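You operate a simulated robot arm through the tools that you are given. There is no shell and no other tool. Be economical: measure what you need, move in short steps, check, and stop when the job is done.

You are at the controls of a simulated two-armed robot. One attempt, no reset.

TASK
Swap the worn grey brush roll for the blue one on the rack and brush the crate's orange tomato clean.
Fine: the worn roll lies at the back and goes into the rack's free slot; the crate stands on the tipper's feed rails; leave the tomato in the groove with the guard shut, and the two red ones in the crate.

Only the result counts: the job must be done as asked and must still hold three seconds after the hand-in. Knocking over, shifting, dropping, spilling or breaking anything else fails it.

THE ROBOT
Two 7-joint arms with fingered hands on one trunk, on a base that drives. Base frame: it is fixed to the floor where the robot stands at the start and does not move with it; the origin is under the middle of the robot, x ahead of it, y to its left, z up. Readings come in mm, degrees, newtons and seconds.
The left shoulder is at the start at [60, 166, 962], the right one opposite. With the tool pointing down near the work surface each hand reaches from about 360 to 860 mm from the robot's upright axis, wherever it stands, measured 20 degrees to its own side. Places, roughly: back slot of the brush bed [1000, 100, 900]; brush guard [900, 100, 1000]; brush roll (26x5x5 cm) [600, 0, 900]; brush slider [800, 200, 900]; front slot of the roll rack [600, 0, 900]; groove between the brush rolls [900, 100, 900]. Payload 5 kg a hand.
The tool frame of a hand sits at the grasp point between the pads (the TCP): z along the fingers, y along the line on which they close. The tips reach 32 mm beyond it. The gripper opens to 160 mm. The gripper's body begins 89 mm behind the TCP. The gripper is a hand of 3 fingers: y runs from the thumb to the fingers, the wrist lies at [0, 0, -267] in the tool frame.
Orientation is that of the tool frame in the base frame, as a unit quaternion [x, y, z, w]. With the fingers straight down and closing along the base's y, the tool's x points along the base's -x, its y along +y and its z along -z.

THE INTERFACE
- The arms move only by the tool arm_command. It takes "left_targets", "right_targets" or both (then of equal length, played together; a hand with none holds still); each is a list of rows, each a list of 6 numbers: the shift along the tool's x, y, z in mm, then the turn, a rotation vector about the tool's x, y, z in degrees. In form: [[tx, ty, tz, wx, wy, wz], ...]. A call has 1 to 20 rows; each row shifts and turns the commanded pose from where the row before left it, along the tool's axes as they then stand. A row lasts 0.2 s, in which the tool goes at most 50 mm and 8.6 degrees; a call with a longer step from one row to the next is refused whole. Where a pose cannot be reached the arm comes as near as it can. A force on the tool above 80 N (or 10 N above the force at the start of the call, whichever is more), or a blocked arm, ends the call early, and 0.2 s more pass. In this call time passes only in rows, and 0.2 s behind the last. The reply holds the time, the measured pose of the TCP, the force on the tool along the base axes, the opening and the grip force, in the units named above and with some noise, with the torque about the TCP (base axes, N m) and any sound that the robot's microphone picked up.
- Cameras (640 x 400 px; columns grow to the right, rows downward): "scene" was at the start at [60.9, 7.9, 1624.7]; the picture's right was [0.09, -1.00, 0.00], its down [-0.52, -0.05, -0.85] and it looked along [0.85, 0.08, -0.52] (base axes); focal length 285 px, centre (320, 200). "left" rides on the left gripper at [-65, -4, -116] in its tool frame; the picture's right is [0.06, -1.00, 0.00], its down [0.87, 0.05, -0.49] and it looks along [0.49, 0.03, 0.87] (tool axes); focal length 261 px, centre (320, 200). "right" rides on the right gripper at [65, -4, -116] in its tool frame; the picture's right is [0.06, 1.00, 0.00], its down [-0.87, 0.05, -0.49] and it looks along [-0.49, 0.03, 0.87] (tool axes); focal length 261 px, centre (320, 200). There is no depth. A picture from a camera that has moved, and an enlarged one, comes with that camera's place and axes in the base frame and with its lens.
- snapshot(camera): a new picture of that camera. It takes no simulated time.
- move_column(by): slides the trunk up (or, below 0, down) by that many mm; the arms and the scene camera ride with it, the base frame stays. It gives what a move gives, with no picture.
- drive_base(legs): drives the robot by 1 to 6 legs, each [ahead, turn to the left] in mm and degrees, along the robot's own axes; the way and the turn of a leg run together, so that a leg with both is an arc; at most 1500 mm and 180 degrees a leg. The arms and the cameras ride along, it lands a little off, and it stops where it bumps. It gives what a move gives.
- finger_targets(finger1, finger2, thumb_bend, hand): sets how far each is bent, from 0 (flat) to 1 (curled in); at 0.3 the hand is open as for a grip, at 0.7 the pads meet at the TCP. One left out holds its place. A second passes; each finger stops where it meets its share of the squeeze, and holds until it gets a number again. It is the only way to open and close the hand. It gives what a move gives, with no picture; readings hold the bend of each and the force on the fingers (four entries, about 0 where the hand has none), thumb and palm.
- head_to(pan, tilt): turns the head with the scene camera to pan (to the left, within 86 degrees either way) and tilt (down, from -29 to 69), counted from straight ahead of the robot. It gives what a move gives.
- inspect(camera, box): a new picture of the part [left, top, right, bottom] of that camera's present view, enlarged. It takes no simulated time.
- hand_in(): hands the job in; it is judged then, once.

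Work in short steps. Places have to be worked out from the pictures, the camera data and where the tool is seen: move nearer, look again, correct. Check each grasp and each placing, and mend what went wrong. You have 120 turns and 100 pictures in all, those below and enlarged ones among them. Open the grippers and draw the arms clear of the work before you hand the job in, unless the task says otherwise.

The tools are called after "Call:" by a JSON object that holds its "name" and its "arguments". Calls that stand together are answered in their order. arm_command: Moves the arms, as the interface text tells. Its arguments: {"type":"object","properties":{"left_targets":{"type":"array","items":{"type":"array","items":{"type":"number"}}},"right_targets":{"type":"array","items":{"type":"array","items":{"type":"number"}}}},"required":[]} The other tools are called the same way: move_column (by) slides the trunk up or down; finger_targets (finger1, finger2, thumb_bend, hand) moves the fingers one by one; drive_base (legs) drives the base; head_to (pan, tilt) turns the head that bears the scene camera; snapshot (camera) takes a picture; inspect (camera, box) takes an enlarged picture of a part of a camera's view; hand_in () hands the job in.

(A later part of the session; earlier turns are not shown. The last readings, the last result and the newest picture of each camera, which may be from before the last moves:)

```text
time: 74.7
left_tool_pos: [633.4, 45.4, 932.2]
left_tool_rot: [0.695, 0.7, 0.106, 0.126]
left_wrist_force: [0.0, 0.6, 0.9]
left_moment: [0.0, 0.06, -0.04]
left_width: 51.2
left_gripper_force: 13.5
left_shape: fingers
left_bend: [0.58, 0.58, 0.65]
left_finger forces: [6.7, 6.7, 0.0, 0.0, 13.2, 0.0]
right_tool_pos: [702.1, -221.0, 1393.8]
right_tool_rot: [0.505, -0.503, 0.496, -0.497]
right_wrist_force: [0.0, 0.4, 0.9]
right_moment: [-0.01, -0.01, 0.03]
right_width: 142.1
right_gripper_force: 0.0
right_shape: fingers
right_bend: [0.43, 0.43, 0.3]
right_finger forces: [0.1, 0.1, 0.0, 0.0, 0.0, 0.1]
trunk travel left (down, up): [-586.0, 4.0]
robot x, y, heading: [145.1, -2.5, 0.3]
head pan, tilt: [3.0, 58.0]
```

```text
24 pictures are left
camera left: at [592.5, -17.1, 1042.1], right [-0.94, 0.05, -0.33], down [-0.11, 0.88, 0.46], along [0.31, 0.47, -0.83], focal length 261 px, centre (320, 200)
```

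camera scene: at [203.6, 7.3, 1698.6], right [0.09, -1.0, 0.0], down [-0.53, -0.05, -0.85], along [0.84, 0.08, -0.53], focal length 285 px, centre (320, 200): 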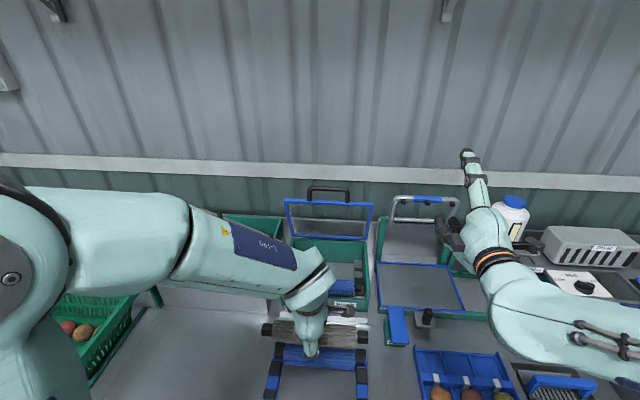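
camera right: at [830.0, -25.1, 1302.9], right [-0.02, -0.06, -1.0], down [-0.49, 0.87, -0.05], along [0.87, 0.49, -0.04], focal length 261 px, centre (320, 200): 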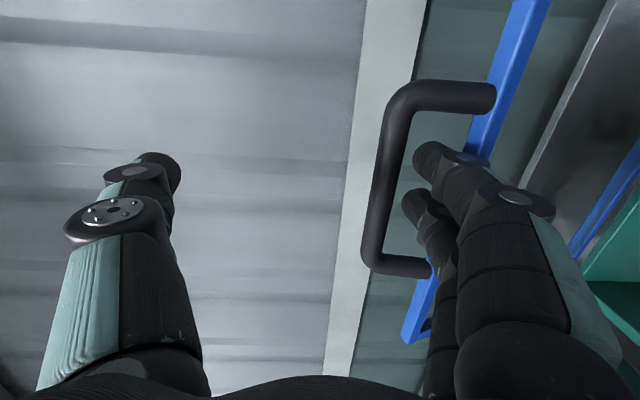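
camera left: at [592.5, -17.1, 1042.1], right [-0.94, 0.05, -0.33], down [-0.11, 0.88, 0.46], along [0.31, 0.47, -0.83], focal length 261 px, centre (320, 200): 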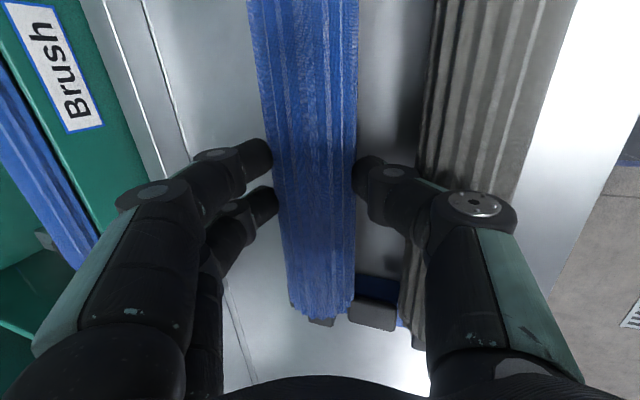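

The blue roll is gripped at 51 mm with balanced force. I lift it straight up and check the load.

Call:
{"name": "arm_command", "arguments": {"left_targets": [[-0.6, 6.5, -19, 0, 0, 0], [-0.6, 6.5, -19, 0, 0, 0], [-1.2, 13.9, -40.2, 0, 0, 0], [-1.2, 13.9, -40.2, 0, 0, 0], [-1.2, 13.9, -40.2, 0, 0, 0]]}}

Call:
{"name": "inspect", "arguments": {"camera": "scene", "box": [230, 140, 410, 260]}}

```text
time: 75.9
left_tool_pos: [633.5, 47.5, 1099.2]
left_tool_rot: [0.696, 0.699, 0.108, 0.127]
left_wrist_force: [-0.3, 1.1, -1.4]
left_moment: [-0.02, 0.01, -0.01]
left_width: 51.1
left_gripper_force: 12.9
left_shape: fingers
left_bend: [0.58, 0.58, 0.64]
left_finger forces: [6.3, 6.0, 0.0, 0.0, 12.6, 0.1]
right_tool_pos: [701.3, -221.2, 1394.2]
right_tool_rot: [0.505, -0.503, 0.496, -0.496]
right_wrist_force: [-0.8, 0.1, 0.1]
right_moment: [0.04, 0.03, -0.02]
right_width: 142.2
right_gripper_force: 0.0
right_shape: fingers
right_bend: [0.43, 0.43, 0.3]
right_finger forces: [0.1, 0.1, 0.0, 0.0, 0.0, 0.0]
trunk travel left (down, up): [-586.0, 4.0]
robot x, y, heading: [146.0, -1.5, 0.0]
head pan, tilt: [3.0, 58.0]
```

```text
3.33 times, centred on (320, 200) of scene
camera zoom: at [183.3, 3.6, 1662.0], right [0.05, -1.0, 0.0], down [-0.85, -0.05, -0.53], along [0.53, 0.03, -0.85], focal length 951 px, centre (320, 200)
```

zoom: 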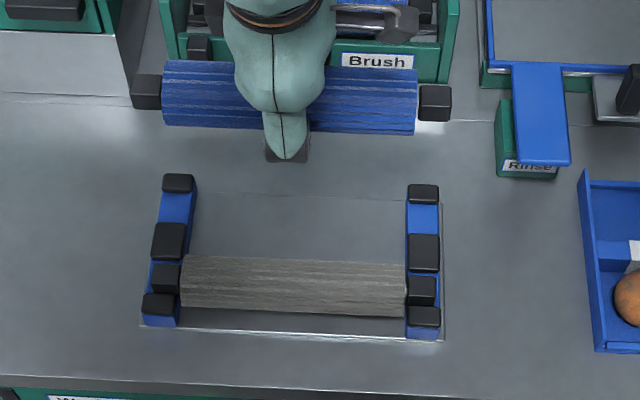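

Both look right: the worn roll in the front slot, the blue one in hand. I carry it over the bed.

Call:
{"name": "arm_command", "arguments": {"left_targets": [[0, 43.1, 14, 0, 0, 0], [0, 43.1, 14, 0, 0, 0], [0, 43.1, 14, 0, 0, 0], [0, 43.1, 14, 0, 0, 0], [0, 43.1, 14, 0, 0, 0], [0, 43.1, 14, 0, 0, 0]]}}

Call:
{"name": "arm_command", "arguments": {"left_targets": [[0, 2, 43, 0, 0, 0], [0, 2, 43, 0, 0, 0]]}}

Call:
{"name": "snapshot", "arguments": {"camera": "left"}}

Call:
{"name": "inspect", "arguments": {"camera": "scene", "box": [240, 60, 400, 180]}}

```text
time: 77.3
left_tool_pos: [908.4, 47.6, 1103.1]
left_tool_rot: [0.696, 0.699, 0.106, 0.126]
left_wrist_force: [0.5, -1.0, -1.5]
left_moment: [0.01, 0.05, 0.01]
left_width: 50.7
left_gripper_force: 12.0
left_shape: fingers
left_bend: [0.58, 0.58, 0.64]
left_finger forces: [6.0, 6.0, 0.0, 0.1, 12.2, 0.0]
right_tool_pos: [704.5, -221.1, 1393.4]
right_tool_rot: [0.505, -0.504, 0.495, -0.497]
right_wrist_force: [0.1, 0.0, -0.1]
right_moment: [0.0, 0.01, -0.03]
right_width: 141.9
right_gripper_force: 0.0
right_shape: fingers
right_bend: [0.43, 0.43, 0.3]
right_finger forces: [0.1, 0.1, 0.0, 0.0, 0.0, 0.0]
trunk travel left (down, up): [-586.0, 4.0]
robot x, y, heading: [145.7, -4.1, 0.0]
head pan, tilt: [3.0, 58.0]
```

```text
time: 77.9
left_tool_pos: [937.0, 42.0, 1022.6]
left_tool_rot: [0.695, 0.699, 0.108, 0.127]
left_wrist_force: [-0.4, -0.2, -2.5]
left_moment: [-0.04, 0.1, -0.01]
left_width: 51.0
left_gripper_force: 11.8
left_shape: fingers
left_bend: [0.58, 0.58, 0.64]
left_finger forces: [6.1, 6.0, 0.0, 0.0, 12.3, 0.1]
right_tool_pos: [703.1, -222.8, 1394.0]
right_tool_rot: [0.505, -0.504, 0.495, -0.496]
right_wrist_force: [-1.1, -0.7, 0.3]
right_moment: [0.02, 0.03, 0.01]
right_width: 142.0
right_gripper_force: 0.0
right_shape: fingers
right_bend: [0.43, 0.43, 0.3]
right_finger forces: [0.0, 0.0, 0.1, 0.0, 0.0, 0.1]
trunk travel left (down, up): [-586.0, 4.0]
robot x, y, heading: [148.8, 1.4, 0.4]
head pan, tilt: [3.0, 58.0]
```

```text
22 pictures are left
camera left: at [895.3, -20.0, 1132.2], right [-0.94, 0.05, -0.33], down [-0.11, 0.88, 0.46], along [0.31, 0.47, -0.83], focal length 261 px, centre (320, 200)
```

left: 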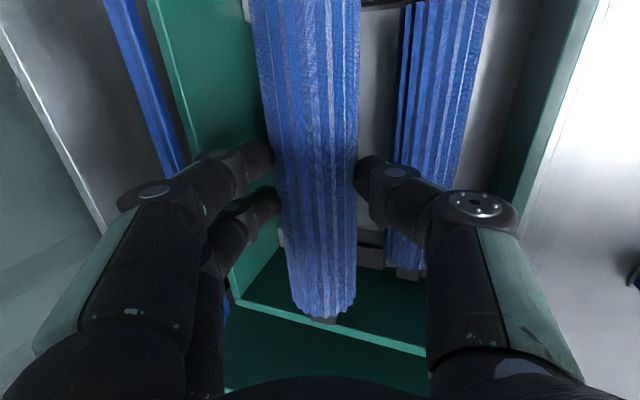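

```text
3.33 times, centred on (320, 120) of scene
camera zoom: at [184.7, 2.7, 1662.1], right [0.05, -1.0, 0.0], down [-0.85, -0.05, -0.53], along [0.53, 0.03, -0.85], focal length 951 px, centre (320, 467)
```

zoom: 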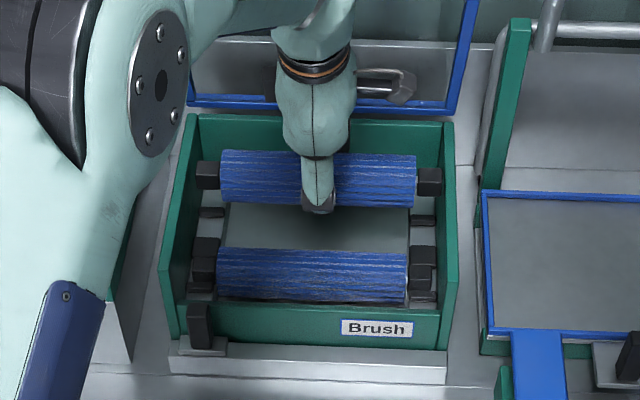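

The roll is centred over the bed but 6 mm to the right. I correct y and descend to 30 mm above the seat.

Call:
{"name": "arm_command", "arguments": {"left_targets": [[7.4, 1, 2, 0, 0, 0], [0, 2, 25, 0, 0, 0], [0, 2, 25, 0, 0, 0]]}}

Call:
{"name": "inspect", "arguments": {"camera": "scene", "box": [265, 80, 375, 160]}}

Call:
{"name": "snapshot", "arguments": {"camera": "left"}}

```text
time: 78.7
left_tool_pos: [958.4, 48.6, 977.5]
left_tool_rot: [0.696, 0.699, 0.107, 0.126]
left_wrist_force: [-0.4, -0.5, -1.4]
left_moment: [-0.01, 0.03, 0.0]
left_width: 50.7
left_gripper_force: 12.0
left_shape: fingers
left_bend: [0.58, 0.58, 0.64]
left_finger forces: [6.1, 5.9, 0.0, 0.1, 12.2, 0.1]
right_tool_pos: [703.1, -221.0, 1392.6]
right_tool_rot: [0.505, -0.504, 0.495, -0.496]
right_wrist_force: [-0.7, 0.3, 0.4]
right_moment: [-0.03, 0.01, -0.01]
right_width: 142.4
right_gripper_force: 0.1
right_shape: fingers
right_bend: [0.43, 0.43, 0.3]
right_finger forces: [0.0, 0.1, 0.0, 0.1, 0.0, 0.0]
trunk travel left (down, up): [-586.0, 4.0]
robot x, y, heading: [142.6, -1.0, -0.0]
head pan, tilt: [3.0, 58.0]
```

```text
5.00 times, centred on (320, 120) of scene
camera zoom: at [185.0, 3.1, 1662.0], right [0.05, -1.0, 0.0], down [-0.85, -0.05, -0.53], along [0.53, 0.03, -0.85], focal length 1426 px, centre (320, 600)
```

zoom: 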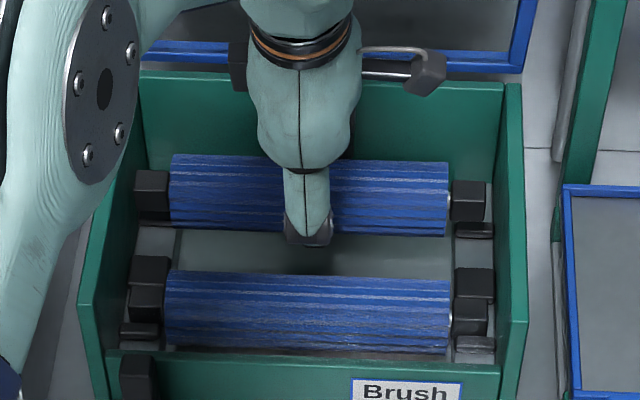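

```text
19 pictures are left
camera left: at [917.7, -12.4, 1086.9], right [-0.94, 0.05, -0.33], down [-0.11, 0.88, 0.46], along [0.31, 0.47, -0.83], focal length 261 px, centre (320, 200)
```

left: 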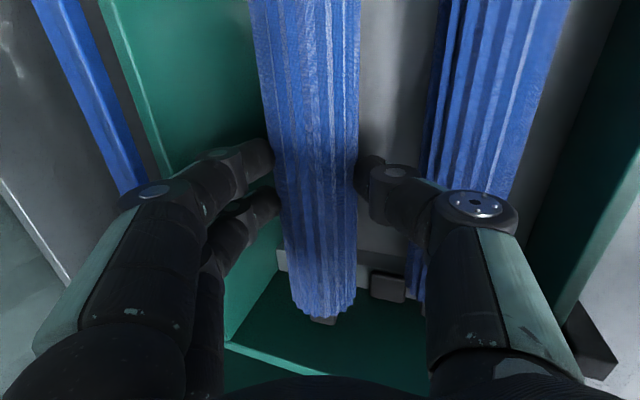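

Comparing with the picture at extraction, the held roll is about 9 mm too far back relative to the slot blocks. I shift back 9 mm and lower 18 mm, then look.

Call:
{"name": "arm_command", "arguments": {"left_targets": [[0, -8.5, -2.9, 0, 0, 0], [0.5, -5.9, 17, 0, 0, 0]]}}

Call:
{"name": "inspect", "arguments": {"camera": "scene", "box": [270, 90, 370, 160]}}

```text
time: 79.3
left_tool_pos: [950.0, 49.9, 959.2]
left_tool_rot: [0.695, 0.699, 0.107, 0.126]
left_wrist_force: [0.1, 0.6, -2.2]
left_moment: [0.0, 0.05, -0.02]
left_width: 50.8
left_gripper_force: 12.1
left_shape: fingers
left_bend: [0.58, 0.58, 0.64]
left_finger forces: [6.1, 5.8, 0.0, 0.1, 12.2, 0.1]
right_tool_pos: [703.9, -221.6, 1393.1]
right_tool_rot: [0.505, -0.504, 0.496, -0.496]
right_wrist_force: [-0.2, 0.0, -0.5]
right_moment: [0.01, -0.01, 0.0]
right_width: 142.3
right_gripper_force: 0.1
right_shape: fingers
right_bend: [0.43, 0.43, 0.3]
right_finger forces: [0.0, 0.0, 0.1, 0.0, 0.0, 0.0]
trunk travel left (down, up): [-586.0, 4.0]
robot x, y, heading: [145.8, -0.6, 0.2]
head pan, tilt: [3.0, 58.0]
```

```text
5.71 times, centred on (320, 125) of scene
camera zoom: at [185.3, 2.7, 1662.0], right [0.05, -1.0, 0.0], down [-0.85, -0.05, -0.53], along [0.53, 0.03, -0.85], focal length 1630 px, centre (320, 629)
```

zoom: 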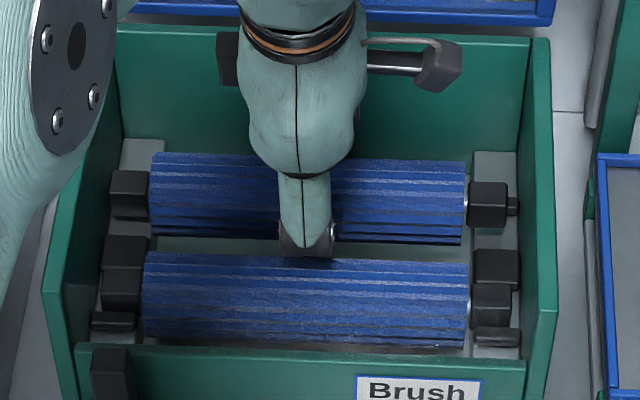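

The cap would still land ~9 mm behind the slot centre (seated row should be ~228, predicted 217). I shift back 8 mm more, 2 mm left, and lower 6 mm.

Call:
{"name": "arm_command", "arguments": {"left_targets": [[2, -7.6, -2.6, 0, 0, 0], [0.2, -2, 5.7, 0, 0, 0]]}}

Call:
{"name": "inspect", "arguments": {"camera": "scene", "box": [270, 90, 370, 160]}}

```text
time: 79.9
left_tool_pos: [944.9, 50.3, 958.2]
left_tool_rot: [0.696, 0.698, 0.11, 0.129]
left_wrist_force: [9.1, -0.2, 14.6]
left_moment: [-0.07, 0.68, -0.01]
left_width: 50.4
left_gripper_force: 26.5
left_shape: fingers
left_bend: [0.58, 0.57, 0.65]
left_finger forces: [9.0, 8.8, 0.0, 0.1, 36.0, 0.1]
right_tool_pos: [703.1, -221.8, 1394.5]
right_tool_rot: [0.504, -0.504, 0.496, -0.496]
right_wrist_force: [0.2, 0.1, 0.6]
right_moment: [-0.03, -0.02, -0.02]
right_width: 142.3
right_gripper_force: 0.1
right_shape: fingers
right_bend: [0.43, 0.43, 0.3]
right_finger forces: [0.0, 0.0, 0.1, 0.0, 0.0, 0.1]
trunk travel left (down, up): [-586.0, 4.0]
robot x, y, heading: [144.3, -0.6, -0.0]
head pan, tilt: [3.0, 58.0]
```

```text
5.71 times, centred on (320, 125) of scene
camera zoom: at [183.8, 2.8, 1662.4], right [0.05, -1.0, 0.0], down [-0.85, -0.05, -0.53], along [0.53, 0.03, -0.85], focal length 1630 px, centre (320, 629)
```

zoom: 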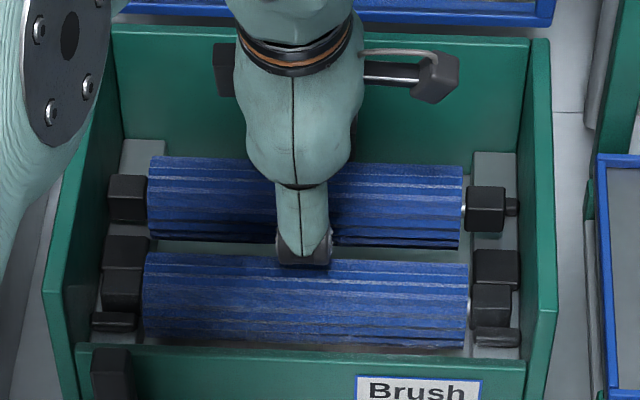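

The thumb is jammed against the front roll because of its lean. I lift a little, reduce the tilt to about 9° about the roll's axis (so the thumb stands steeper), then shift 8 mm towards the front and lower again.

Call:
{"name": "arm_command", "arguments": {"left_targets": [[0, 1.6, -4.7, 0, 0, 0], [0, 3.7, -0.3, 5, 0, 0], [0, 3.7, -0.6, 5, 0, 0], [0, -7.9, -1.2, 0, 0, 0], [0, -1.4, 8.9, 0, 0, 0]]}}

Call:
{"name": "inspect", "arguments": {"camera": "scene", "box": [270, 90, 370, 160]}}

```text
time: 81.1
left_tool_pos: [944.0, 51.0, 954.7]
left_tool_rot: [0.704, 0.705, 0.048, 0.067]
left_wrist_force: [11.3, 0.4, 9.0]
left_moment: [0.11, 0.17, -0.02]
left_width: 50.1
left_gripper_force: 25.7
left_shape: fingers
left_bend: [0.57, 0.57, 0.66]
left_finger forces: [9.6, 9.5, 0.0, 0.0, 33.4, 0.1]
right_tool_pos: [702.6, -221.7, 1394.4]
right_tool_rot: [0.505, -0.504, 0.495, -0.496]
right_wrist_force: [0.1, 0.4, 0.1]
right_moment: [0.0, 0.01, 0.03]
right_width: 142.2
right_gripper_force: 0.0
right_shape: fingers
right_bend: [0.43, 0.43, 0.3]
right_finger forces: [0.0, 0.1, 0.0, 0.1, 0.1, 0.1]
trunk travel left (down, up): [-586.0, 4.0]
robot x, y, heading: [143.0, 0.6, -0.1]
head pan, tilt: [3.0, 58.0]
```

```text
5.71 times, centred on (320, 125) of scene
camera zoom: at [184.9, 2.8, 1662.2], right [0.05, -1.0, 0.0], down [-0.85, -0.05, -0.53], along [0.53, 0.03, -0.85], focal length 1630 px, centre (320, 629)
```

zoom: 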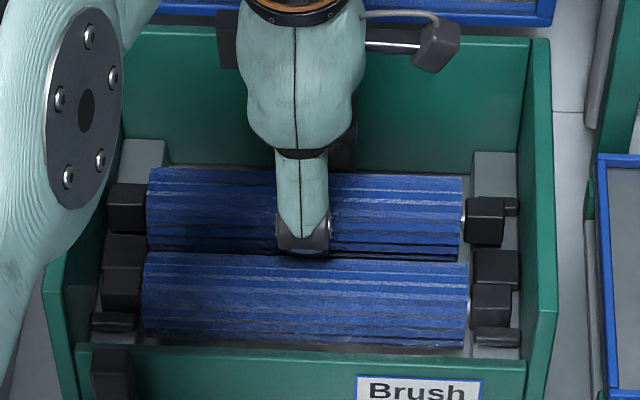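

The cap is now over the slot (row 220, needs ~229). I lower the last ~10 mm in small steps.

Call:
{"name": "arm_command", "arguments": {"left_targets": [[0, -0.5, 3.5, 0, 0, 0], [0, -0.5, 3.5, 0, 0, 0], [0, -0.5, 3.5, 0, 0, 0]]}}

Call:
{"name": "inspect", "arguments": {"camera": "scene", "box": [270, 90, 370, 160]}}

```text
time: 81.9
left_tool_pos: [943.4, 50.7, 950.5]
left_tool_rot: [0.703, 0.706, 0.049, 0.069]
left_wrist_force: [11.4, 1.7, 37.3]
left_moment: [0.07, 0.37, 0.01]
left_width: 49.9
left_gripper_force: 39.8
left_shape: fingers
left_bend: [0.56, 0.56, 0.68]
left_finger forces: [11.9, 12.1, 0.1, 0.0, 55.7, 0.1]
right_tool_pos: [700.4, -222.4, 1395.0]
right_tool_rot: [0.505, -0.504, 0.495, -0.497]
right_wrist_force: [-0.1, -0.1, 0.1]
right_moment: [-0.01, -0.01, 0.02]
right_width: 142.0
right_gripper_force: 0.0
right_shape: fingers
right_bend: [0.43, 0.43, 0.3]
right_finger forces: [0.0, 0.0, 0.0, 0.0, 0.1, 0.1]
trunk travel left (down, up): [-586.0, 4.0]
robot x, y, heading: [149.5, 4.5, 0.2]
head pan, tilt: [3.0, 58.0]
```

```text
5.71 times, centred on (320, 125) of scene
camera zoom: at [181.9, 2.8, 1662.5], right [0.05, -1.0, 0.0], down [-0.85, -0.05, -0.53], along [0.53, 0.03, -0.85], focal length 1630 px, centre (320, 629)
```

zoom: 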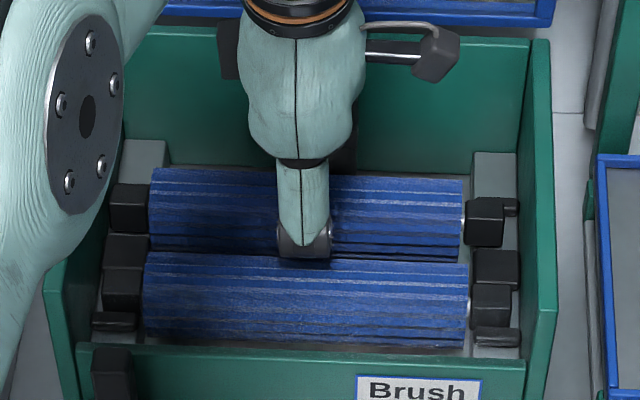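

The roll is within about 6 mm of its seat with its caps between the stops. I release the fingers, letting it settle, then check.

Call:
{"name": "finger_targets", "arguments": {"hand": "left", "thumb_bend": 0.62, "finger1": 0.48, "finger2": 0.48}}

Call:
{"name": "arm_command", "arguments": {"left_targets": [[0, 0, -8, 0, 0, 0], [0, 0, -15, 0, 0, 0], [0, 0, -30, 0, 0, 0]]}}

Call:
{"name": "inspect", "arguments": {"camera": "scene", "box": [270, 90, 370, 160]}}

```text
time: 82.9
left_tool_pos: [941.2, 50.9, 945.2]
left_tool_rot: [0.704, 0.706, 0.047, 0.067]
left_wrist_force: [9.6, -0.9, 24.7]
left_moment: [0.01, 0.77, 0.02]
left_width: 55.1
left_gripper_force: 18.3
left_shape: fingers
left_bend: [0.48, 0.48, 0.66]
left_finger forces: [0.0, 0.0, 0.0, 0.0, 36.0, 0.0]
right_tool_pos: [701.1, -221.7, 1395.2]
right_tool_rot: [0.505, -0.503, 0.496, -0.496]
right_wrist_force: [0.9, -0.6, 0.0]
right_moment: [0.0, -0.02, 0.01]
right_width: 142.2
right_gripper_force: 0.1
right_shape: fingers
right_bend: [0.43, 0.43, 0.3]
right_finger forces: [0.0, 0.0, 0.0, 0.0, 0.2, 0.0]
trunk travel left (down, up): [-586.0, 4.0]
robot x, y, heading: [143.1, 0.4, 0.4]
head pan, tilt: [3.0, 58.0]
```

```text
time: 83.7
left_tool_pos: [930.5, 51.5, 991.6]
left_tool_rot: [0.705, 0.705, 0.045, 0.063]
left_wrist_force: [-0.6, 0.1, -0.9]
left_moment: [-0.01, -0.04, 0.02]
left_width: 67.2
left_gripper_force: 0.1
left_shape: fingers
left_bend: [0.48, 0.48, 0.62]
left_finger forces: [0.0, 0.0, 0.1, 0.1, 0.0, 0.0]
right_tool_pos: [702.1, -221.2, 1393.8]
right_tool_rot: [-0.504, 0.504, -0.495, 0.497]
right_wrist_force: [-0.3, -1.6, 0.0]
right_moment: [-0.01, 0.01, 0.0]
right_width: 142.0
right_gripper_force: 0.0
right_shape: fingers
right_bend: [0.43, 0.43, 0.3]
right_finger forces: [0.1, 0.1, 0.1, 0.0, 0.0, 0.1]
trunk travel left (down, up): [-586.0, 4.0]
robot x, y, heading: [144.1, -2.3, 0.1]
head pan, tilt: [3.0, 58.0]
```

```text
5.71 times, centred on (320, 125) of scene
camera zoom: at [183.3, 2.9, 1661.9], right [0.05, -1.0, 0.0], down [-0.85, -0.05, -0.53], along [0.53, 0.03, -0.85], focal length 1630 px, centre (320, 629)
```

zoom: 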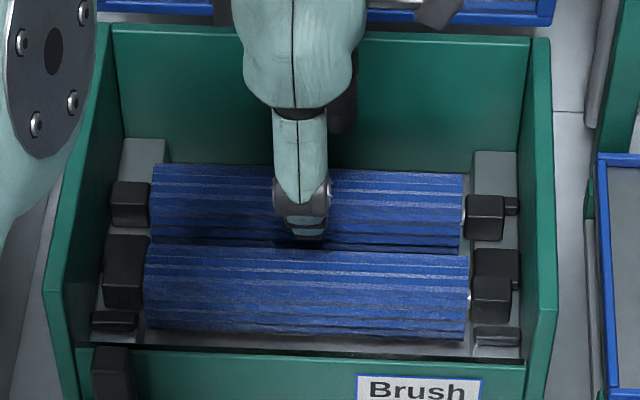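

Both rolls look slightly off: the front roll seems shifted and the back cap is ~10 px high. I withdraw and look from above with the left camera.

Call:
{"name": "arm_command", "arguments": {"left_targets": [[0, -20, -35, 0, 0, 0], [0, -20, -35, 0, 0, 0], [0, -30, -35, 0, 0, 0]]}}

Call:
{"name": "inspect", "arguments": {"camera": "left", "box": [180, 0, 440, 260]}}

```text
time: 84.5
left_tool_pos: [844.9, 58.8, 1087.4]
left_tool_rot: [0.705, 0.705, 0.046, 0.067]
left_wrist_force: [-0.1, 0.5, -0.8]
left_moment: [-0.01, -0.04, 0.03]
left_width: 67.4
left_gripper_force: 0.1
left_shape: fingers
left_bend: [0.48, 0.48, 0.62]
left_finger forces: [0.1, 0.0, 0.0, 0.0, 0.1, 0.0]
right_tool_pos: [700.7, -222.0, 1395.2]
right_tool_rot: [0.504, -0.503, 0.496, -0.497]
right_wrist_force: [-0.7, 0.0, -0.1]
right_moment: [0.0, 0.0, -0.01]
right_width: 142.0
right_gripper_force: 0.0
right_shape: fingers
right_bend: [0.43, 0.43, 0.3]
right_finger forces: [0.0, 0.0, 0.0, 0.1, 0.0, 0.1]
trunk travel left (down, up): [-586.0, 4.0]
robot x, y, heading: [147.4, 0.7, 0.2]
head pan, tilt: [3.0, 58.0]
```

```text
1.54 times, centred on (310, 130) of left
camera zoom: at [822.9, -3.8, 1201.1], right [-0.99, 0.06, -0.16], down [-0.02, 0.88, 0.47], along [0.17, 0.47, -0.87], focal length 401 px, centre (335, 308)
```

zoom: 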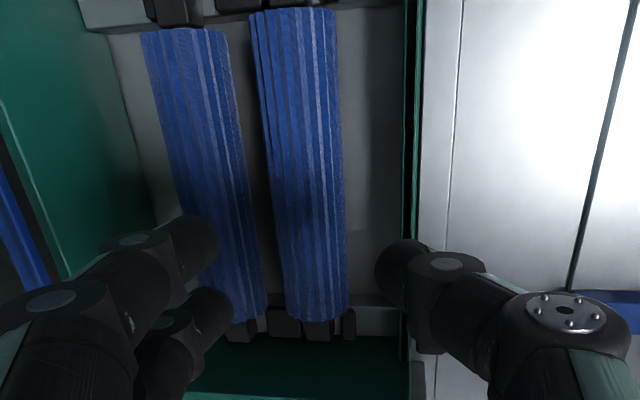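

From above the x-positions look proper (caps beside the mid stops). To judge whether the caps sit flat I enlarge the right-hand bearings.

Call:
{"name": "inspect", "arguments": {"camera": "scene", "box": [330, 110, 370, 158]}}

```text
8.33 times, centred on (350, 134) of scene
camera zoom: at [182.0, 3.2, 1662.0], right [0.05, -1.0, 0.0], down [-0.85, -0.05, -0.53], along [0.53, 0.03, -0.85], focal length 2377 px, centre (70, 750)
```

zoom: 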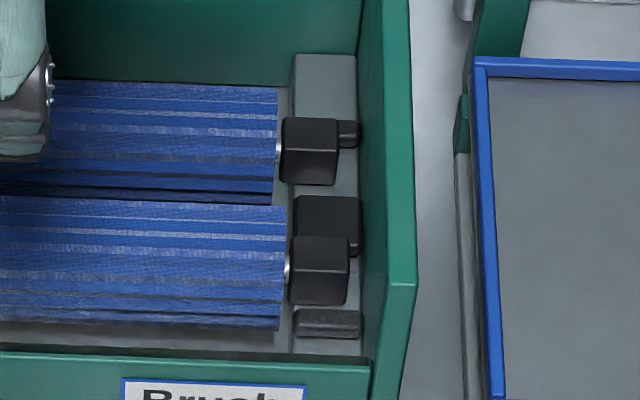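

The back and front rolls are ~68 mm apart with equal cap sizes, as before the swap. To verify the seat I will touch the back roll's top with closed fingers and read the contact height.

Call:
{"name": "finger_targets", "arguments": {"hand": "left", "thumb_bend": 0.7, "finger1": 0.7, "finger2": 0.7}}

Call:
{"name": "arm_command", "arguments": {"left_targets": [[0, 0, 0, -4.5, 0, 0], [0, 0, 0, -4.5, 0, 0], [-3, 21, 37.5, 0, 0, 0], [-3, 21, 37.5, 0, 0, 0], [-3, 21, 37.5, 0, 0, 0], [0, 0, 13, 0, 0, 0], [0, 0, 13, 0, 0, 0]]}}

Call:
{"name": "arm_command", "arguments": {"left_targets": [[0, -1.5, 4.7, 0, 0, 0], [0, -1.5, 4.7, 0, 0, 0]]}}

```text
time: 85.5
left_tool_pos: [846.3, 57.5, 1084.8]
left_tool_rot: [0.704, 0.706, 0.045, 0.066]
left_wrist_force: [0.0, 0.3, 0.0]
left_moment: [-0.04, -0.03, -0.02]
left_width: 12.7
left_gripper_force: 0.0
left_shape: fingers
left_bend: [0.7, 0.7, 0.7]
left_finger forces: [0.0, 0.0, 0.0, 0.0, 0.0, 0.0]
right_tool_pos: [703.4, -221.7, 1392.4]
right_tool_rot: [-0.505, 0.505, -0.495, 0.496]
right_wrist_force: [1.1, 0.3, -0.3]
right_moment: [-0.02, 0.02, 0.01]
right_width: 142.1
right_gripper_force: 0.0
right_shape: fingers
right_bend: [0.43, 0.43, 0.3]
right_finger forces: [0.0, 0.0, 0.0, 0.1, 0.0, 0.0]
trunk travel left (down, up): [-586.0, 4.0]
robot x, y, heading: [146.5, 1.5, 0.1]
head pan, tilt: [3.0, 58.0]
```

```text
time: 87.1
left_tool_pos: [951.0, 44.3, 973.5]
left_tool_rot: [0.697, 0.7, 0.102, 0.121]
left_wrist_force: [1.1, 0.8, 0.4]
left_moment: [-0.02, 0.0, 0.03]
left_width: 12.8
left_gripper_force: 0.1
left_shape: fingers
left_bend: [0.7, 0.7, 0.7]
left_finger forces: [0.0, 0.1, 0.1, 0.1, 0.0, 0.0]
right_tool_pos: [704.2, -221.8, 1393.8]
right_tool_rot: [0.505, -0.504, 0.496, -0.495]
right_wrist_force: [0.1, 0.0, -0.6]
right_moment: [-0.02, 0.01, 0.01]
right_width: 141.9
right_gripper_force: 0.0
right_shape: fingers
right_bend: [0.43, 0.43, 0.3]
right_finger forces: [0.1, 0.0, 0.0, 0.1, 0.0, 0.0]
trunk travel left (down, up): [-586.0, 4.0]
robot x, y, heading: [147.4, -0.5, 0.2]
head pan, tilt: [3.0, 58.0]
```

```text
time: 87.7
left_tool_pos: [951.5, 43.0, 970.7]
left_tool_rot: [0.696, 0.7, 0.103, 0.123]
left_wrist_force: [-11.1, 1.2, 23.0]
left_moment: [0.27, 0.4, 0.09]
left_width: 12.3
left_gripper_force: 12.9
left_shape: fingers
left_bend: [0.7, 0.7, 0.7]
left_finger forces: [0.0, 4.5, 0.0, 0.1, 21.8, 0.0]
right_tool_pos: [699.6, -222.0, 1395.1]
right_tool_rot: [0.504, -0.502, 0.496, -0.497]
right_wrist_force: [0.8, -0.5, -1.5]
right_moment: [0.01, -0.04, 0.03]
right_width: 142.2
right_gripper_force: 0.1
right_shape: fingers
right_bend: [0.43, 0.43, 0.3]
right_finger forces: [0.0, 0.0, 0.0, 0.2, 0.0, 0.1]
trunk travel left (down, up): [-586.0, 4.0]
robot x, y, heading: [140.1, -1.7, 0.2]
head pan, tilt: [3.0, 58.0]
```

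Contact came at TCP z≈971. I do the same on the front roll, 68 mm nearer, to compare heights.

Call:
{"name": "arm_command", "arguments": {"left_targets": [[0, 6, -19, 0, 0, 0], [0, -32.3, -10.5, 0, 0, 0], [0, -32.3, -10.5, 0, 0, 0], [0, -5, 15.5, 0, 0, 0]]}}

Call:
{"name": "arm_command", "arguments": {"left_targets": [[0, -1.5, 4.7, 0, 0, 0], [0, -1, 3, 0, 0, 0]]}}

```text
time: 88.9
left_tool_pos: [893.2, 42.7, 980.4]
left_tool_rot: [0.695, 0.698, 0.108, 0.133]
left_wrist_force: [10.5, -0.3, 13.5]
left_moment: [0.03, 1.1, 0.05]
left_width: 9.7
left_gripper_force: 7.8
left_shape: fingers
left_bend: [0.7, 0.7, 0.7]
left_finger forces: [0.0, 0.0, 0.0, 0.0, 16.4, 0.0]
right_tool_pos: [706.6, -221.9, 1392.1]
right_tool_rot: [0.505, -0.503, 0.495, -0.497]
right_wrist_force: [0.5, -0.6, -0.1]
right_moment: [0.0, -0.06, 0.03]
right_width: 141.9
right_gripper_force: 0.1
right_shape: fingers
right_bend: [0.43, 0.43, 0.3]
right_finger forces: [0.0, 0.0, 0.1, 0.1, 0.0, 0.1]
trunk travel left (down, up): [-586.0, 4.0]
robot x, y, heading: [144.7, -0.9, 0.3]
head pan, tilt: [3.0, 58.0]
stopped in row 4 (left hand): the force on the tool passed its limit at 83 N (the readings are from after the stop); the commanded pose is now the measured one
```

```text
time: 89.5
left_tool_pos: [892.3, 44.9, 972.0]
left_tool_rot: [0.695, 0.699, 0.109, 0.132]
left_wrist_force: [31.2, -0.7, 9.0]
left_moment: [0.02, 1.12, 0.09]
left_width: 6.1
left_gripper_force: 16.3
left_shape: fingers
left_bend: [0.7, 0.7, 0.7]
left_finger forces: [0.1, 0.0, 0.0, 0.1, 32.4, 0.0]
right_tool_pos: [705.6, -222.2, 1392.6]
right_tool_rot: [0.506, -0.504, 0.494, -0.496]
right_wrist_force: [-0.3, -1.0, -0.4]
right_moment: [0.0, 0.04, -0.02]
right_width: 141.9
right_gripper_force: 0.1
right_shape: fingers
right_bend: [0.43, 0.43, 0.3]
right_finger forces: [0.0, 0.0, 0.1, 0.1, 0.1, 0.0]
trunk travel left (down, up): [-586.0, 4.0]
robot x, y, heading: [145.6, -1.4, 0.3]
head pan, tilt: [3.0, 58.0]
```

The thumb knuckle met the front wall instead, so I stop probing and withdraw the hand up and back; the pictures show the rolls level and in their slots.

Call:
{"name": "arm_command", "arguments": {"left_targets": [[0, 8, -19, 0, 0, 0], [0, 8, -40, 0, 0, 0], [0, 8, -40, 0, 0, 0], [0, 8, -40, 0, 0, 0], [0, -20, -44, 0, 0, 0], [0, -20, -44, 0, 0, 0], [0, -20, -44, 0, 0, 0], [0, -20, -44, 0, 0, 0], [0, -20, -44, 0, 0, 0], [0, -20, -44, 0, 0, 0], [0, -20, -44, 0, 0, 0], [0, -20, -44, 0, 0, 0]]}}

Call:
{"name": "inspect", "arguments": {"camera": "scene", "box": [270, 90, 370, 160]}}

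```text
time: 92.1
left_tool_pos: [600.0, 58.8, 1392.5]
left_tool_rot: [0.694, 0.7, 0.107, 0.131]
left_wrist_force: [0.2, 0.9, -0.3]
left_moment: [-0.01, -0.03, -0.01]
left_width: 12.4
left_gripper_force: 0.0
left_shape: fingers
left_bend: [0.7, 0.7, 0.7]
left_finger forces: [0.0, 0.0, 0.0, 0.0, 0.0, 0.0]
right_tool_pos: [702.7, -220.3, 1393.8]
right_tool_rot: [0.505, -0.503, 0.495, -0.496]
right_wrist_force: [-0.5, -0.3, 0.0]
right_moment: [0.02, -0.02, -0.03]
right_width: 142.3
right_gripper_force: 0.0
right_shape: fingers
right_bend: [0.43, 0.43, 0.3]
right_finger forces: [0.1, 0.0, 0.0, 0.1, 0.0, 0.0]
trunk travel left (down, up): [-586.0, 4.0]
robot x, y, heading: [145.0, 2.3, 0.3]
head pan, tilt: [3.0, 58.0]
```

```text
5.71 times, centred on (320, 125) of scene
camera zoom: at [182.8, 3.6, 1662.0], right [0.06, -1.0, 0.0], down [-0.85, -0.05, -0.53], along [0.53, 0.03, -0.85], focal length 1630 px, centre (320, 629)
```

zoom: 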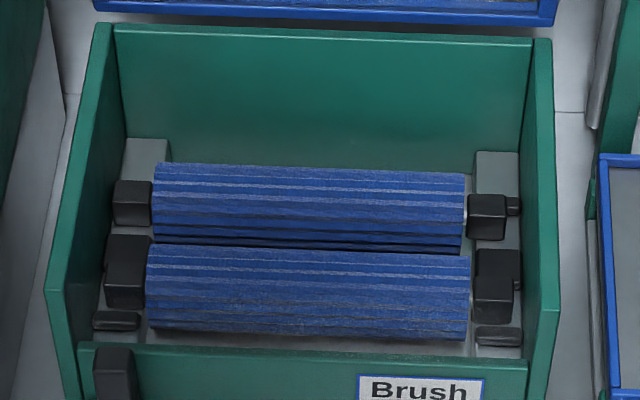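

Comparing left-camera measures, the back roll lies ~9 mm further back than the worn one did, so it is probably resting on the rear stop. I will go behind it with two fingers (thumb curled away) and push it forward into its slot.

Call:
{"name": "finger_targets", "arguments": {"hand": "left", "thumb_bend": 1.0, "finger1": 0.47, "finger2": 0.47}}

Call:
{"name": "arm_command", "arguments": {"left_targets": [[0, 14.8, 40.9, 0, 0, 0], [0, 14.8, 40.9, 0, 0, 0], [0, 14.8, 40.9, 0, 0, 0], [0, 14.8, 40.9, 0, 0, 0], [0, 14.8, 40.9, 0, 0, 0], [0, 14.8, 40.9, 0, 0, 0], [0, 14.8, 40.9, 0, 0, 0], [0, 14.8, 40.9, 0, 0, 0], [0, 14.8, 40.9, 0, 0, 0], [0, 14.8, 40.9, 0, 0, 0], [0, 14.8, 40.9, 0, 0, 0], [0, 14.8, 40.9, 0, 0, 0]]}}

Call:
{"name": "snapshot", "arguments": {"camera": "left"}}

```text
time: 93.1
left_tool_pos: [601.8, 57.9, 1391.5]
left_tool_rot: [0.695, 0.699, 0.106, 0.13]
left_wrist_force: [0.7, 0.1, -0.2]
left_moment: [0.02, -0.01, -0.02]
left_width: 48.3
left_gripper_force: 0.1
left_shape: fingers
left_bend: [0.47, 0.47, 1.0]
left_finger forces: [0.1, 0.0, 0.0, 0.1, 0.0, 0.0]
right_tool_pos: [702.5, -221.6, 1393.1]
right_tool_rot: [0.505, -0.504, 0.494, -0.497]
right_wrist_force: [-1.0, -0.3, 0.3]
right_moment: [0.02, 0.01, 0.04]
right_width: 142.3
right_gripper_force: 0.0
right_shape: fingers
right_bend: [0.43, 0.43, 0.3]
right_finger forces: [0.0, 0.1, 0.1, 0.0, 0.0, 0.0]
trunk travel left (down, up): [-586.0, 4.0]
robot x, y, heading: [144.4, -2.4, 0.1]
head pan, tilt: [3.0, 58.0]
```

```text
time: 95.7
left_tool_pos: [936.5, 45.1, 983.8]
left_tool_rot: [0.694, 0.7, 0.107, 0.13]
left_wrist_force: [0.3, -0.3, -0.2]
left_moment: [-0.02, 0.04, 0.0]
left_width: 48.0
left_gripper_force: 0.1
left_shape: fingers
left_bend: [0.47, 0.47, 1.0]
left_finger forces: [0.0, 0.0, 0.0, 0.0, 0.0, 0.0]
right_tool_pos: [703.8, -220.6, 1393.3]
right_tool_rot: [0.506, -0.504, 0.494, -0.496]
right_wrist_force: [-0.1, -0.3, -0.4]
right_moment: [0.05, -0.02, 0.0]
right_width: 142.3
right_gripper_force: 0.0
right_shape: fingers
right_bend: [0.43, 0.43, 0.3]
right_finger forces: [0.1, 0.0, 0.0, 0.0, 0.1, 0.0]
trunk travel left (down, up): [-586.0, 4.0]
robot x, y, heading: [145.0, -0.8, 0.2]
head pan, tilt: [3.0, 58.0]
```

```text
10 pictures are left
camera left: at [894.3, -16.2, 1094.1], right [-0.94, 0.05, -0.33], down [-0.11, 0.89, 0.45], along [0.32, 0.46, -0.83], focal length 261 px, centre (320, 200)
```

left: 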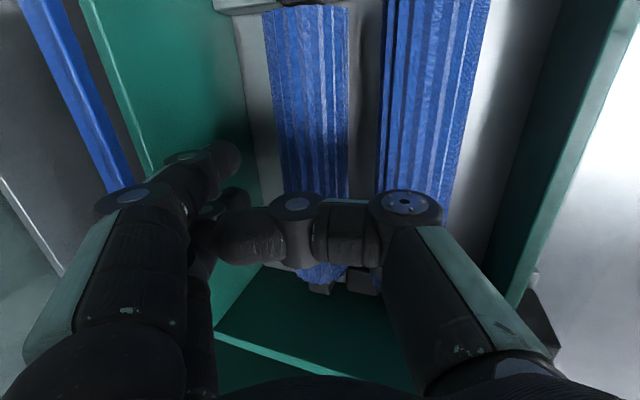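

The cap-to-stop spacing matches the earlier picture of the worn roll within ~3 mm, so it is likely in its slot. To verify by height, I touch the front roll too, now with the hand upright so that it misses the wall.

Call:
{"name": "finger_targets", "arguments": {"hand": "left", "thumb_bend": 0.7, "finger1": 0.7, "finger2": 0.7}}

Call:
{"name": "arm_command", "arguments": {"left_targets": [[0, -31, -32, 0, 0, 0], [0, 0, 0, 6.4, 0, 0], [0, 0, 0, 6.4, 0, 0], [0, 0, 0, 6.4, 0, 0], [0, 0, 15, 0, 0, 0], [0, 0, 8, 0, 0, 0]]}}

Call:
{"name": "arm_command", "arguments": {"left_targets": [[0, 0, 4, 0, 0, 0], [0, 0, 4, 0, 0, 0], [0, 0, 4, 0, 0, 0]]}}

```text
time: 96.7
left_tool_pos: [934.6, 44.4, 986.6]
left_tool_rot: [0.695, 0.699, 0.106, 0.131]
left_wrist_force: [-0.2, 0.0, -0.7]
left_moment: [0.01, 0.02, 0.02]
left_width: 12.4
left_gripper_force: 0.2
left_shape: fingers
left_bend: [0.7, 0.7, 0.7]
left_finger forces: [0.0, 0.0, 0.1, 0.1, 0.1, 0.0]
right_tool_pos: [703.2, -221.7, 1392.9]
right_tool_rot: [0.505, -0.503, 0.495, -0.497]
right_wrist_force: [0.4, -0.7, 0.3]
right_moment: [0.02, -0.05, 0.03]
right_width: 142.3
right_gripper_force: 0.0
right_shape: fingers
right_bend: [0.43, 0.43, 0.3]
right_finger forces: [0.1, 0.0, 0.0, 0.0, 0.0, 0.0]
trunk travel left (down, up): [-586.0, 4.0]
robot x, y, heading: [143.7, 0.5, 0.4]
head pan, tilt: [3.0, 58.0]
```

```text
time: 98.1
left_tool_pos: [894.9, 42.7, 985.3]
left_tool_rot: [0.708, 0.706, -0.012, 0.012]
left_wrist_force: [0.2, -0.1, -0.1]
left_moment: [-0.03, 0.0, -0.02]
left_width: 12.1
left_gripper_force: 0.1
left_shape: fingers
left_bend: [0.7, 0.7, 0.7]
left_finger forces: [0.0, 0.0, 0.0, 0.1, 0.0, 0.1]
right_tool_pos: [704.1, -221.5, 1393.3]
right_tool_rot: [0.505, -0.503, 0.495, -0.497]
right_wrist_force: [0.4, 1.2, 0.7]
right_moment: [-0.04, -0.01, 0.03]
right_width: 142.1
right_gripper_force: 0.0
right_shape: fingers
right_bend: [0.43, 0.43, 0.3]
right_finger forces: [0.1, 0.1, 0.0, 0.1, 0.0, 0.0]
trunk travel left (down, up): [-586.0, 4.0]
robot x, y, heading: [141.6, -2.0, 0.4]
head pan, tilt: [3.0, 58.0]
```

```text
time: 98.9
left_tool_pos: [896.2, 42.1, 973.6]
left_tool_rot: [0.707, 0.707, -0.012, 0.012]
left_wrist_force: [-0.8, -0.2, 0.5]
left_moment: [-0.01, 0.0, 0.0]
left_width: 12.3
left_gripper_force: 0.1
left_shape: fingers
left_bend: [0.7, 0.7, 0.7]
left_finger forces: [0.1, 0.0, 0.1, 0.0, 0.3, 0.0]
right_tool_pos: [702.1, -221.8, 1393.9]
right_tool_rot: [0.505, -0.503, 0.495, -0.497]
right_wrist_force: [0.8, 0.4, -0.8]
right_moment: [0.04, -0.01, 0.0]
right_width: 142.3
right_gripper_force: 0.2
right_shape: fingers
right_bend: [0.43, 0.43, 0.3]
right_finger forces: [0.1, 0.1, 0.0, 0.0, 0.0, 0.0]
trunk travel left (down, up): [-586.0, 4.0]
robot x, y, heading: [143.8, 1.0, 0.2]
head pan, tilt: [3.0, 58.0]
```

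The front roll's top is touched at the same height (≈942 mm versus ≈944), so the new roll is level and seated. I raise the hand and drive the robot to the left, towards the crate.

Call:
{"name": "arm_command", "arguments": {"left_targets": [[0, 0, -45, 0, 0, 0], [0, 0, -45, 0, 0, 0], [0, 0, -45, 0, 0, 0], [0, 0, -45, 0, 0, 0], [0, -33, -30, 0, 0, 0], [0, -33, -30, 0, 0, 0], [0, -33, -30, 0, 0, 0], [0, -33, -30, 0, 0, 0], [0, -33, -30, 0, 0, 0], [0, -33, -30, 0, 0, 0], [0, -33, -30, 0, 0, 0], [0, -33, -30, 0, 0, 0]]}}

Call:
{"name": "drive_base", "arguments": {"legs": [[-300, 0], [0, 60], [480, 0], [0, -60]]}}

Call:
{"name": "head_to", "arguments": {"pan": 28, "tilt": 50}}

Call:
{"name": "snapshot", "arguments": {"camera": "scene"}}

```text
time: 101.5
left_tool_pos: [632.3, 57.1, 1394.3]
left_tool_rot: [0.706, 0.708, -0.01, 0.012]
left_wrist_force: [-0.9, -0.7, -0.2]
left_moment: [0.0, -0.04, 0.03]
left_width: 12.5
left_gripper_force: 0.0
left_shape: fingers
left_bend: [0.7, 0.7, 0.7]
left_finger forces: [0.0, 0.0, 0.0, 0.1, 0.1, 0.0]
right_tool_pos: [702.6, -219.9, 1394.2]
right_tool_rot: [0.505, -0.503, 0.495, -0.497]
right_wrist_force: [-0.4, 0.8, 0.3]
right_moment: [-0.01, 0.01, 0.01]
right_width: 141.8
right_gripper_force: 0.1
right_shape: fingers
right_bend: [0.43, 0.43, 0.3]
right_finger forces: [0.0, 0.0, 0.0, 0.1, 0.0, 0.0]
trunk travel left (down, up): [-586.0, 4.0]
robot x, y, heading: [142.4, 3.7, 0.3]
head pan, tilt: [3.0, 58.0]
```

```text
time: 111.5
left_tool_pos: [561.7, 485.5, 1394.0]
left_tool_rot: [0.696, 0.718, -0.011, 0.013]
left_wrist_force: [-0.6, 1.0, -0.1]
left_moment: [0.04, 0.0, 0.03]
left_width: 12.2
left_gripper_force: 0.0
left_shape: fingers
left_bend: [0.7, 0.7, 0.7]
left_finger forces: [0.0, 0.0, 0.0, 0.0, 0.0, 0.1]
right_tool_pos: [640.4, 210.5, 1394.4]
right_tool_rot: [0.512, -0.496, 0.488, -0.504]
right_wrist_force: [0.2, 0.2, 0.0]
right_moment: [0.03, 0.0, 0.01]
right_width: 142.0
right_gripper_force: 0.0
right_shape: fingers
right_bend: [0.43, 0.43, 0.3]
right_finger forces: [0.0, 0.0, 0.0, 0.0, 0.1, 0.1]
trunk travel left (down, up): [-586.0, 4.0]
robot x, y, heading: [72.9, 413.0, 1.9]
head pan, tilt: [3.0, 58.0]
```

```text
time: 112.4
left_tool_pos: [561.2, 485.4, 1393.5]
left_tool_rot: [0.696, 0.718, -0.012, 0.013]
left_wrist_force: [0.7, 0.3, 0.6]
left_moment: [0.0, 0.02, 0.0]
left_width: 12.2
left_gripper_force: 0.1
left_shape: fingers
left_bend: [0.7, 0.7, 0.7]
left_finger forces: [0.0, 0.1, 0.0, 0.1, 0.1, 0.1]
right_tool_pos: [640.9, 211.1, 1393.6]
right_tool_rot: [0.512, -0.496, 0.488, -0.504]
right_wrist_force: [-0.5, -0.2, -0.2]
right_moment: [0.01, 0.0, 0.0]
right_width: 142.0
right_gripper_force: 0.1
right_shape: fingers
right_bend: [0.43, 0.43, 0.3]
right_finger forces: [0.1, 0.0, 0.1, 0.0, 0.1, 0.1]
trunk travel left (down, up): [-586.0, 4.0]
robot x, y, heading: [75.2, 414.5, 1.7]
head pan, tilt: [28.0, 50.0]
```

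```text
9 pictures are left
camera scene: at [112.6, 451.8, 1672.2], right [0.5, -0.87, 0.0], down [-0.66, -0.38, -0.64], along [0.56, 0.32, -0.77], focal length 285 px, centre (320, 200)
```

scene: 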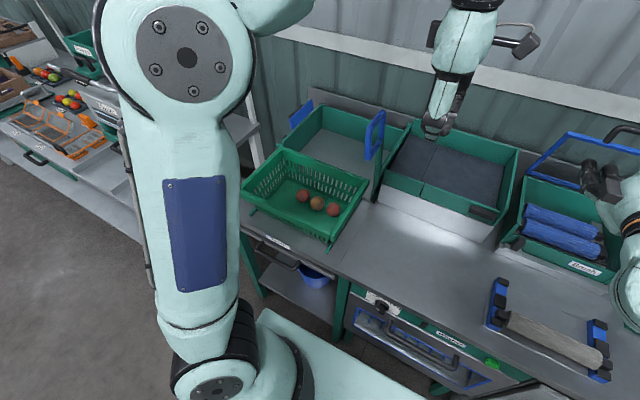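

Three fruits lie in a row in the crate. I zoom in to tell the orange one.

Call:
{"name": "inspect", "arguments": {"camera": "scene", "box": [280, 175, 360, 230]}}

```text
7.27 times, centred on (320, 202) of scene
camera zoom: at [112.6, 451.8, 1672.2], right [0.5, -0.87, 0.0], down [-0.66, -0.38, -0.64], along [0.56, 0.32, -0.77], focal length 2075 px, centre (320, 182)
```

zoom: 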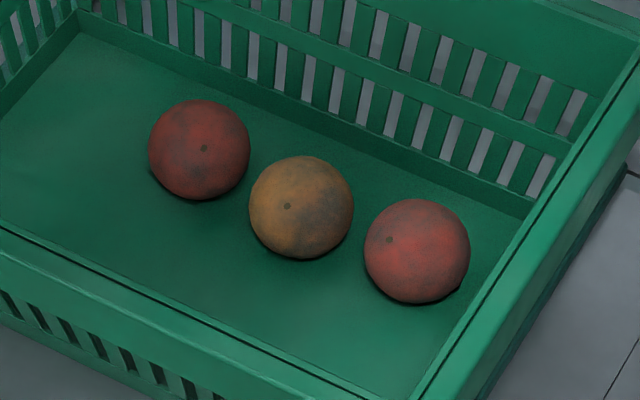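

The orange one is in the middle, at about [673, 783, 875], with the red ones ~57 mm to either side along y. I bring the left hand above it, closing along x.

Call:
{"name": "finger_targets", "arguments": {"hand": "left", "thumb_bend": 0.46, "finger1": 0.46, "finger2": 0.46}}

Call:
{"name": "arm_command", "arguments": {"left_targets": [[27.9, 11, 31.2, 0, 0, 0], [27.9, 11, 31.2, 0, 0, 0], [27.9, 11, 31.2, 0, 0, 0], [27.9, 11, 31.2, 0, 0, 0], [27.9, 11, 31.2, 0, 0, 0], [27.9, 11, 31.2, 0, 0, 0], [27.9, 11, 31.2, 0, 0, 0], [27.9, 11, 31.2, 0, 0, 0], [27.9, 11, 31.2, 0, 0, 0], [27.9, 11, 31.2, 0, 0, 0], [27.9, 11, 31.2, 0, 0, 0]]}}

Call:
{"name": "snapshot", "arguments": {"camera": "left"}}

```text
time: 113.4
left_tool_pos: [563.3, 485.8, 1393.4]
left_tool_rot: [0.696, 0.717, -0.012, 0.013]
left_wrist_force: [-1.6, -0.1, -0.3]
left_moment: [0.03, -0.01, 0.0]
left_width: 102.7
left_gripper_force: 0.0
left_shape: fingers
left_bend: [0.46, 0.46, 0.46]
left_finger forces: [0.1, 0.0, 0.0, 0.0, 0.0, 0.1]
right_tool_pos: [639.0, 209.7, 1392.6]
right_tool_rot: [0.513, -0.496, 0.487, -0.504]
right_wrist_force: [-0.1, 0.1, -0.1]
right_moment: [0.02, -0.02, -0.04]
right_width: 142.2
right_gripper_force: 0.1
right_shape: fingers
right_bend: [0.43, 0.43, 0.3]
right_finger forces: [0.0, 0.0, 0.0, 0.0, 0.0, 0.1]
trunk travel left (down, up): [-586.0, 4.0]
robot x, y, heading: [78.9, 414.8, 2.1]
head pan, tilt: [28.0, 50.0]
```

```text
time: 114.9
left_tool_pos: [625.4, 633.2, 1201.0]
left_tool_rot: [0.706, 0.707, -0.018, 0.026]
left_wrist_force: [-29.5, -15.8, 24.0]
left_moment: [0.0, -2.26, -0.84]
left_width: 100.5
left_gripper_force: 25.5
left_shape: fingers
left_bend: [0.48, 0.47, 0.46]
left_finger forces: [27.5, 22.4, 0.0, 0.0, 0.0, 0.1]
right_tool_pos: [636.1, 212.1, 1395.2]
right_tool_rot: [0.513, -0.494, 0.488, -0.504]
right_wrist_force: [0.1, 0.8, -0.4]
right_moment: [0.0, -0.02, -0.09]
right_width: 142.0
right_gripper_force: 0.1
right_shape: fingers
right_bend: [0.43, 0.43, 0.3]
right_finger forces: [0.0, 0.0, 0.0, 0.0, 0.0, 0.1]
trunk travel left (down, up): [-586.0, 4.0]
robot x, y, heading: [73.1, 418.6, 1.5]
head pan, tilt: [28.0, 50.0]
stopped in row 7 (left hand): the force on the tool passed its limit at 93 N (the readings are from after the stop); the commanded pose is now the measured one
```

```text
7 pictures are left
camera left: at [620.8, 575.3, 1320.8], right [-1.0, 0.06, -0.02], down [0.05, 0.9, 0.44], along [0.04, 0.43, -0.9], focal length 261 px, centre (320, 200)
```

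left: 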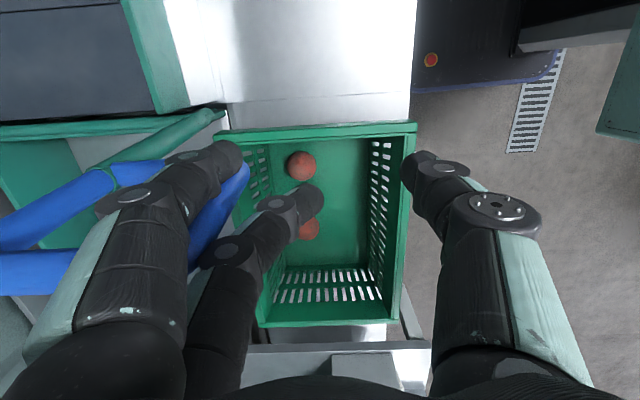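

The fingers bumped the tipper's blue handle at about x 690, y 660. I back off, go round it at smaller x to y≈782, then over the crate and down to z≈1010.

Call:
{"name": "arm_command", "arguments": {"left_targets": [[0, -33, 0, 0, 0, 0], [0, -33, 0, 0, 0, 0], [37, 0, 0, 0, 0, 0], [37, 0, 0, 0, 0, 0], [37, 0, 0, 0, 0, 0], [38, 0, 0, 0, 0, 0], [0, 36, 0, 0, 0, 0], [0, 36, 0, 0, 0, 0], [0, 36, 0, 0, 0, 0], [0, 0, 46, 0, 0, 0], [0, 0, 46, 0, 0, 0], [0, 0, 46, 0, 0, 0], [0, 0, 46, 0, 0, 0]]}}

Call:
{"name": "snapshot", "arguments": {"camera": "left"}}

```text
time: 117.7
left_tool_pos: [674.3, 774.0, 1004.3]
left_tool_rot: [0.705, 0.709, -0.016, 0.023]
left_wrist_force: [1.0, 0.2, 0.3]
left_moment: [0.0, 0.03, -0.01]
left_width: 103.8
left_gripper_force: 0.0
left_shape: fingers
left_bend: [0.46, 0.46, 0.46]
left_finger forces: [0.1, 0.0, 0.0, 0.0, 0.0, 0.1]
right_tool_pos: [639.3, 210.4, 1392.0]
right_tool_rot: [0.512, -0.497, 0.488, -0.504]
right_wrist_force: [0.7, 0.7, 0.4]
right_moment: [-0.07, 0.01, 0.03]
right_width: 142.3
right_gripper_force: 0.0
right_shape: fingers
right_bend: [0.43, 0.43, 0.3]
right_finger forces: [0.0, 0.0, 0.0, 0.1, 0.0, 0.0]
trunk travel left (down, up): [-586.0, 4.0]
robot x, y, heading: [72.6, 418.2, 1.8]
head pan, tilt: [28.0, 50.0]
```

```text
6 pictures are left
camera left: at [669.2, 715.2, 1123.3], right [-1.0, 0.06, -0.01], down [0.04, 0.9, 0.44], along [0.04, 0.44, -0.9], focal length 261 px, centre (320, 200)
```

left: 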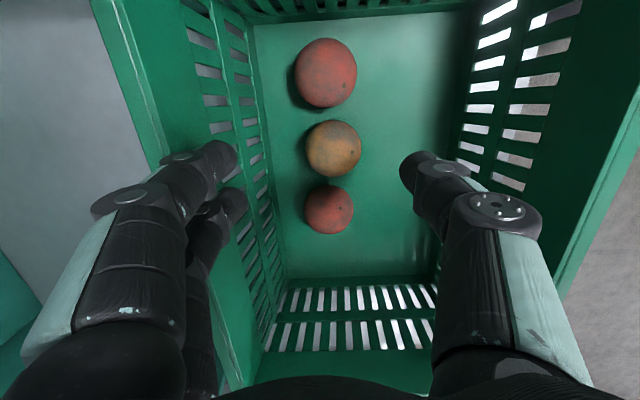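

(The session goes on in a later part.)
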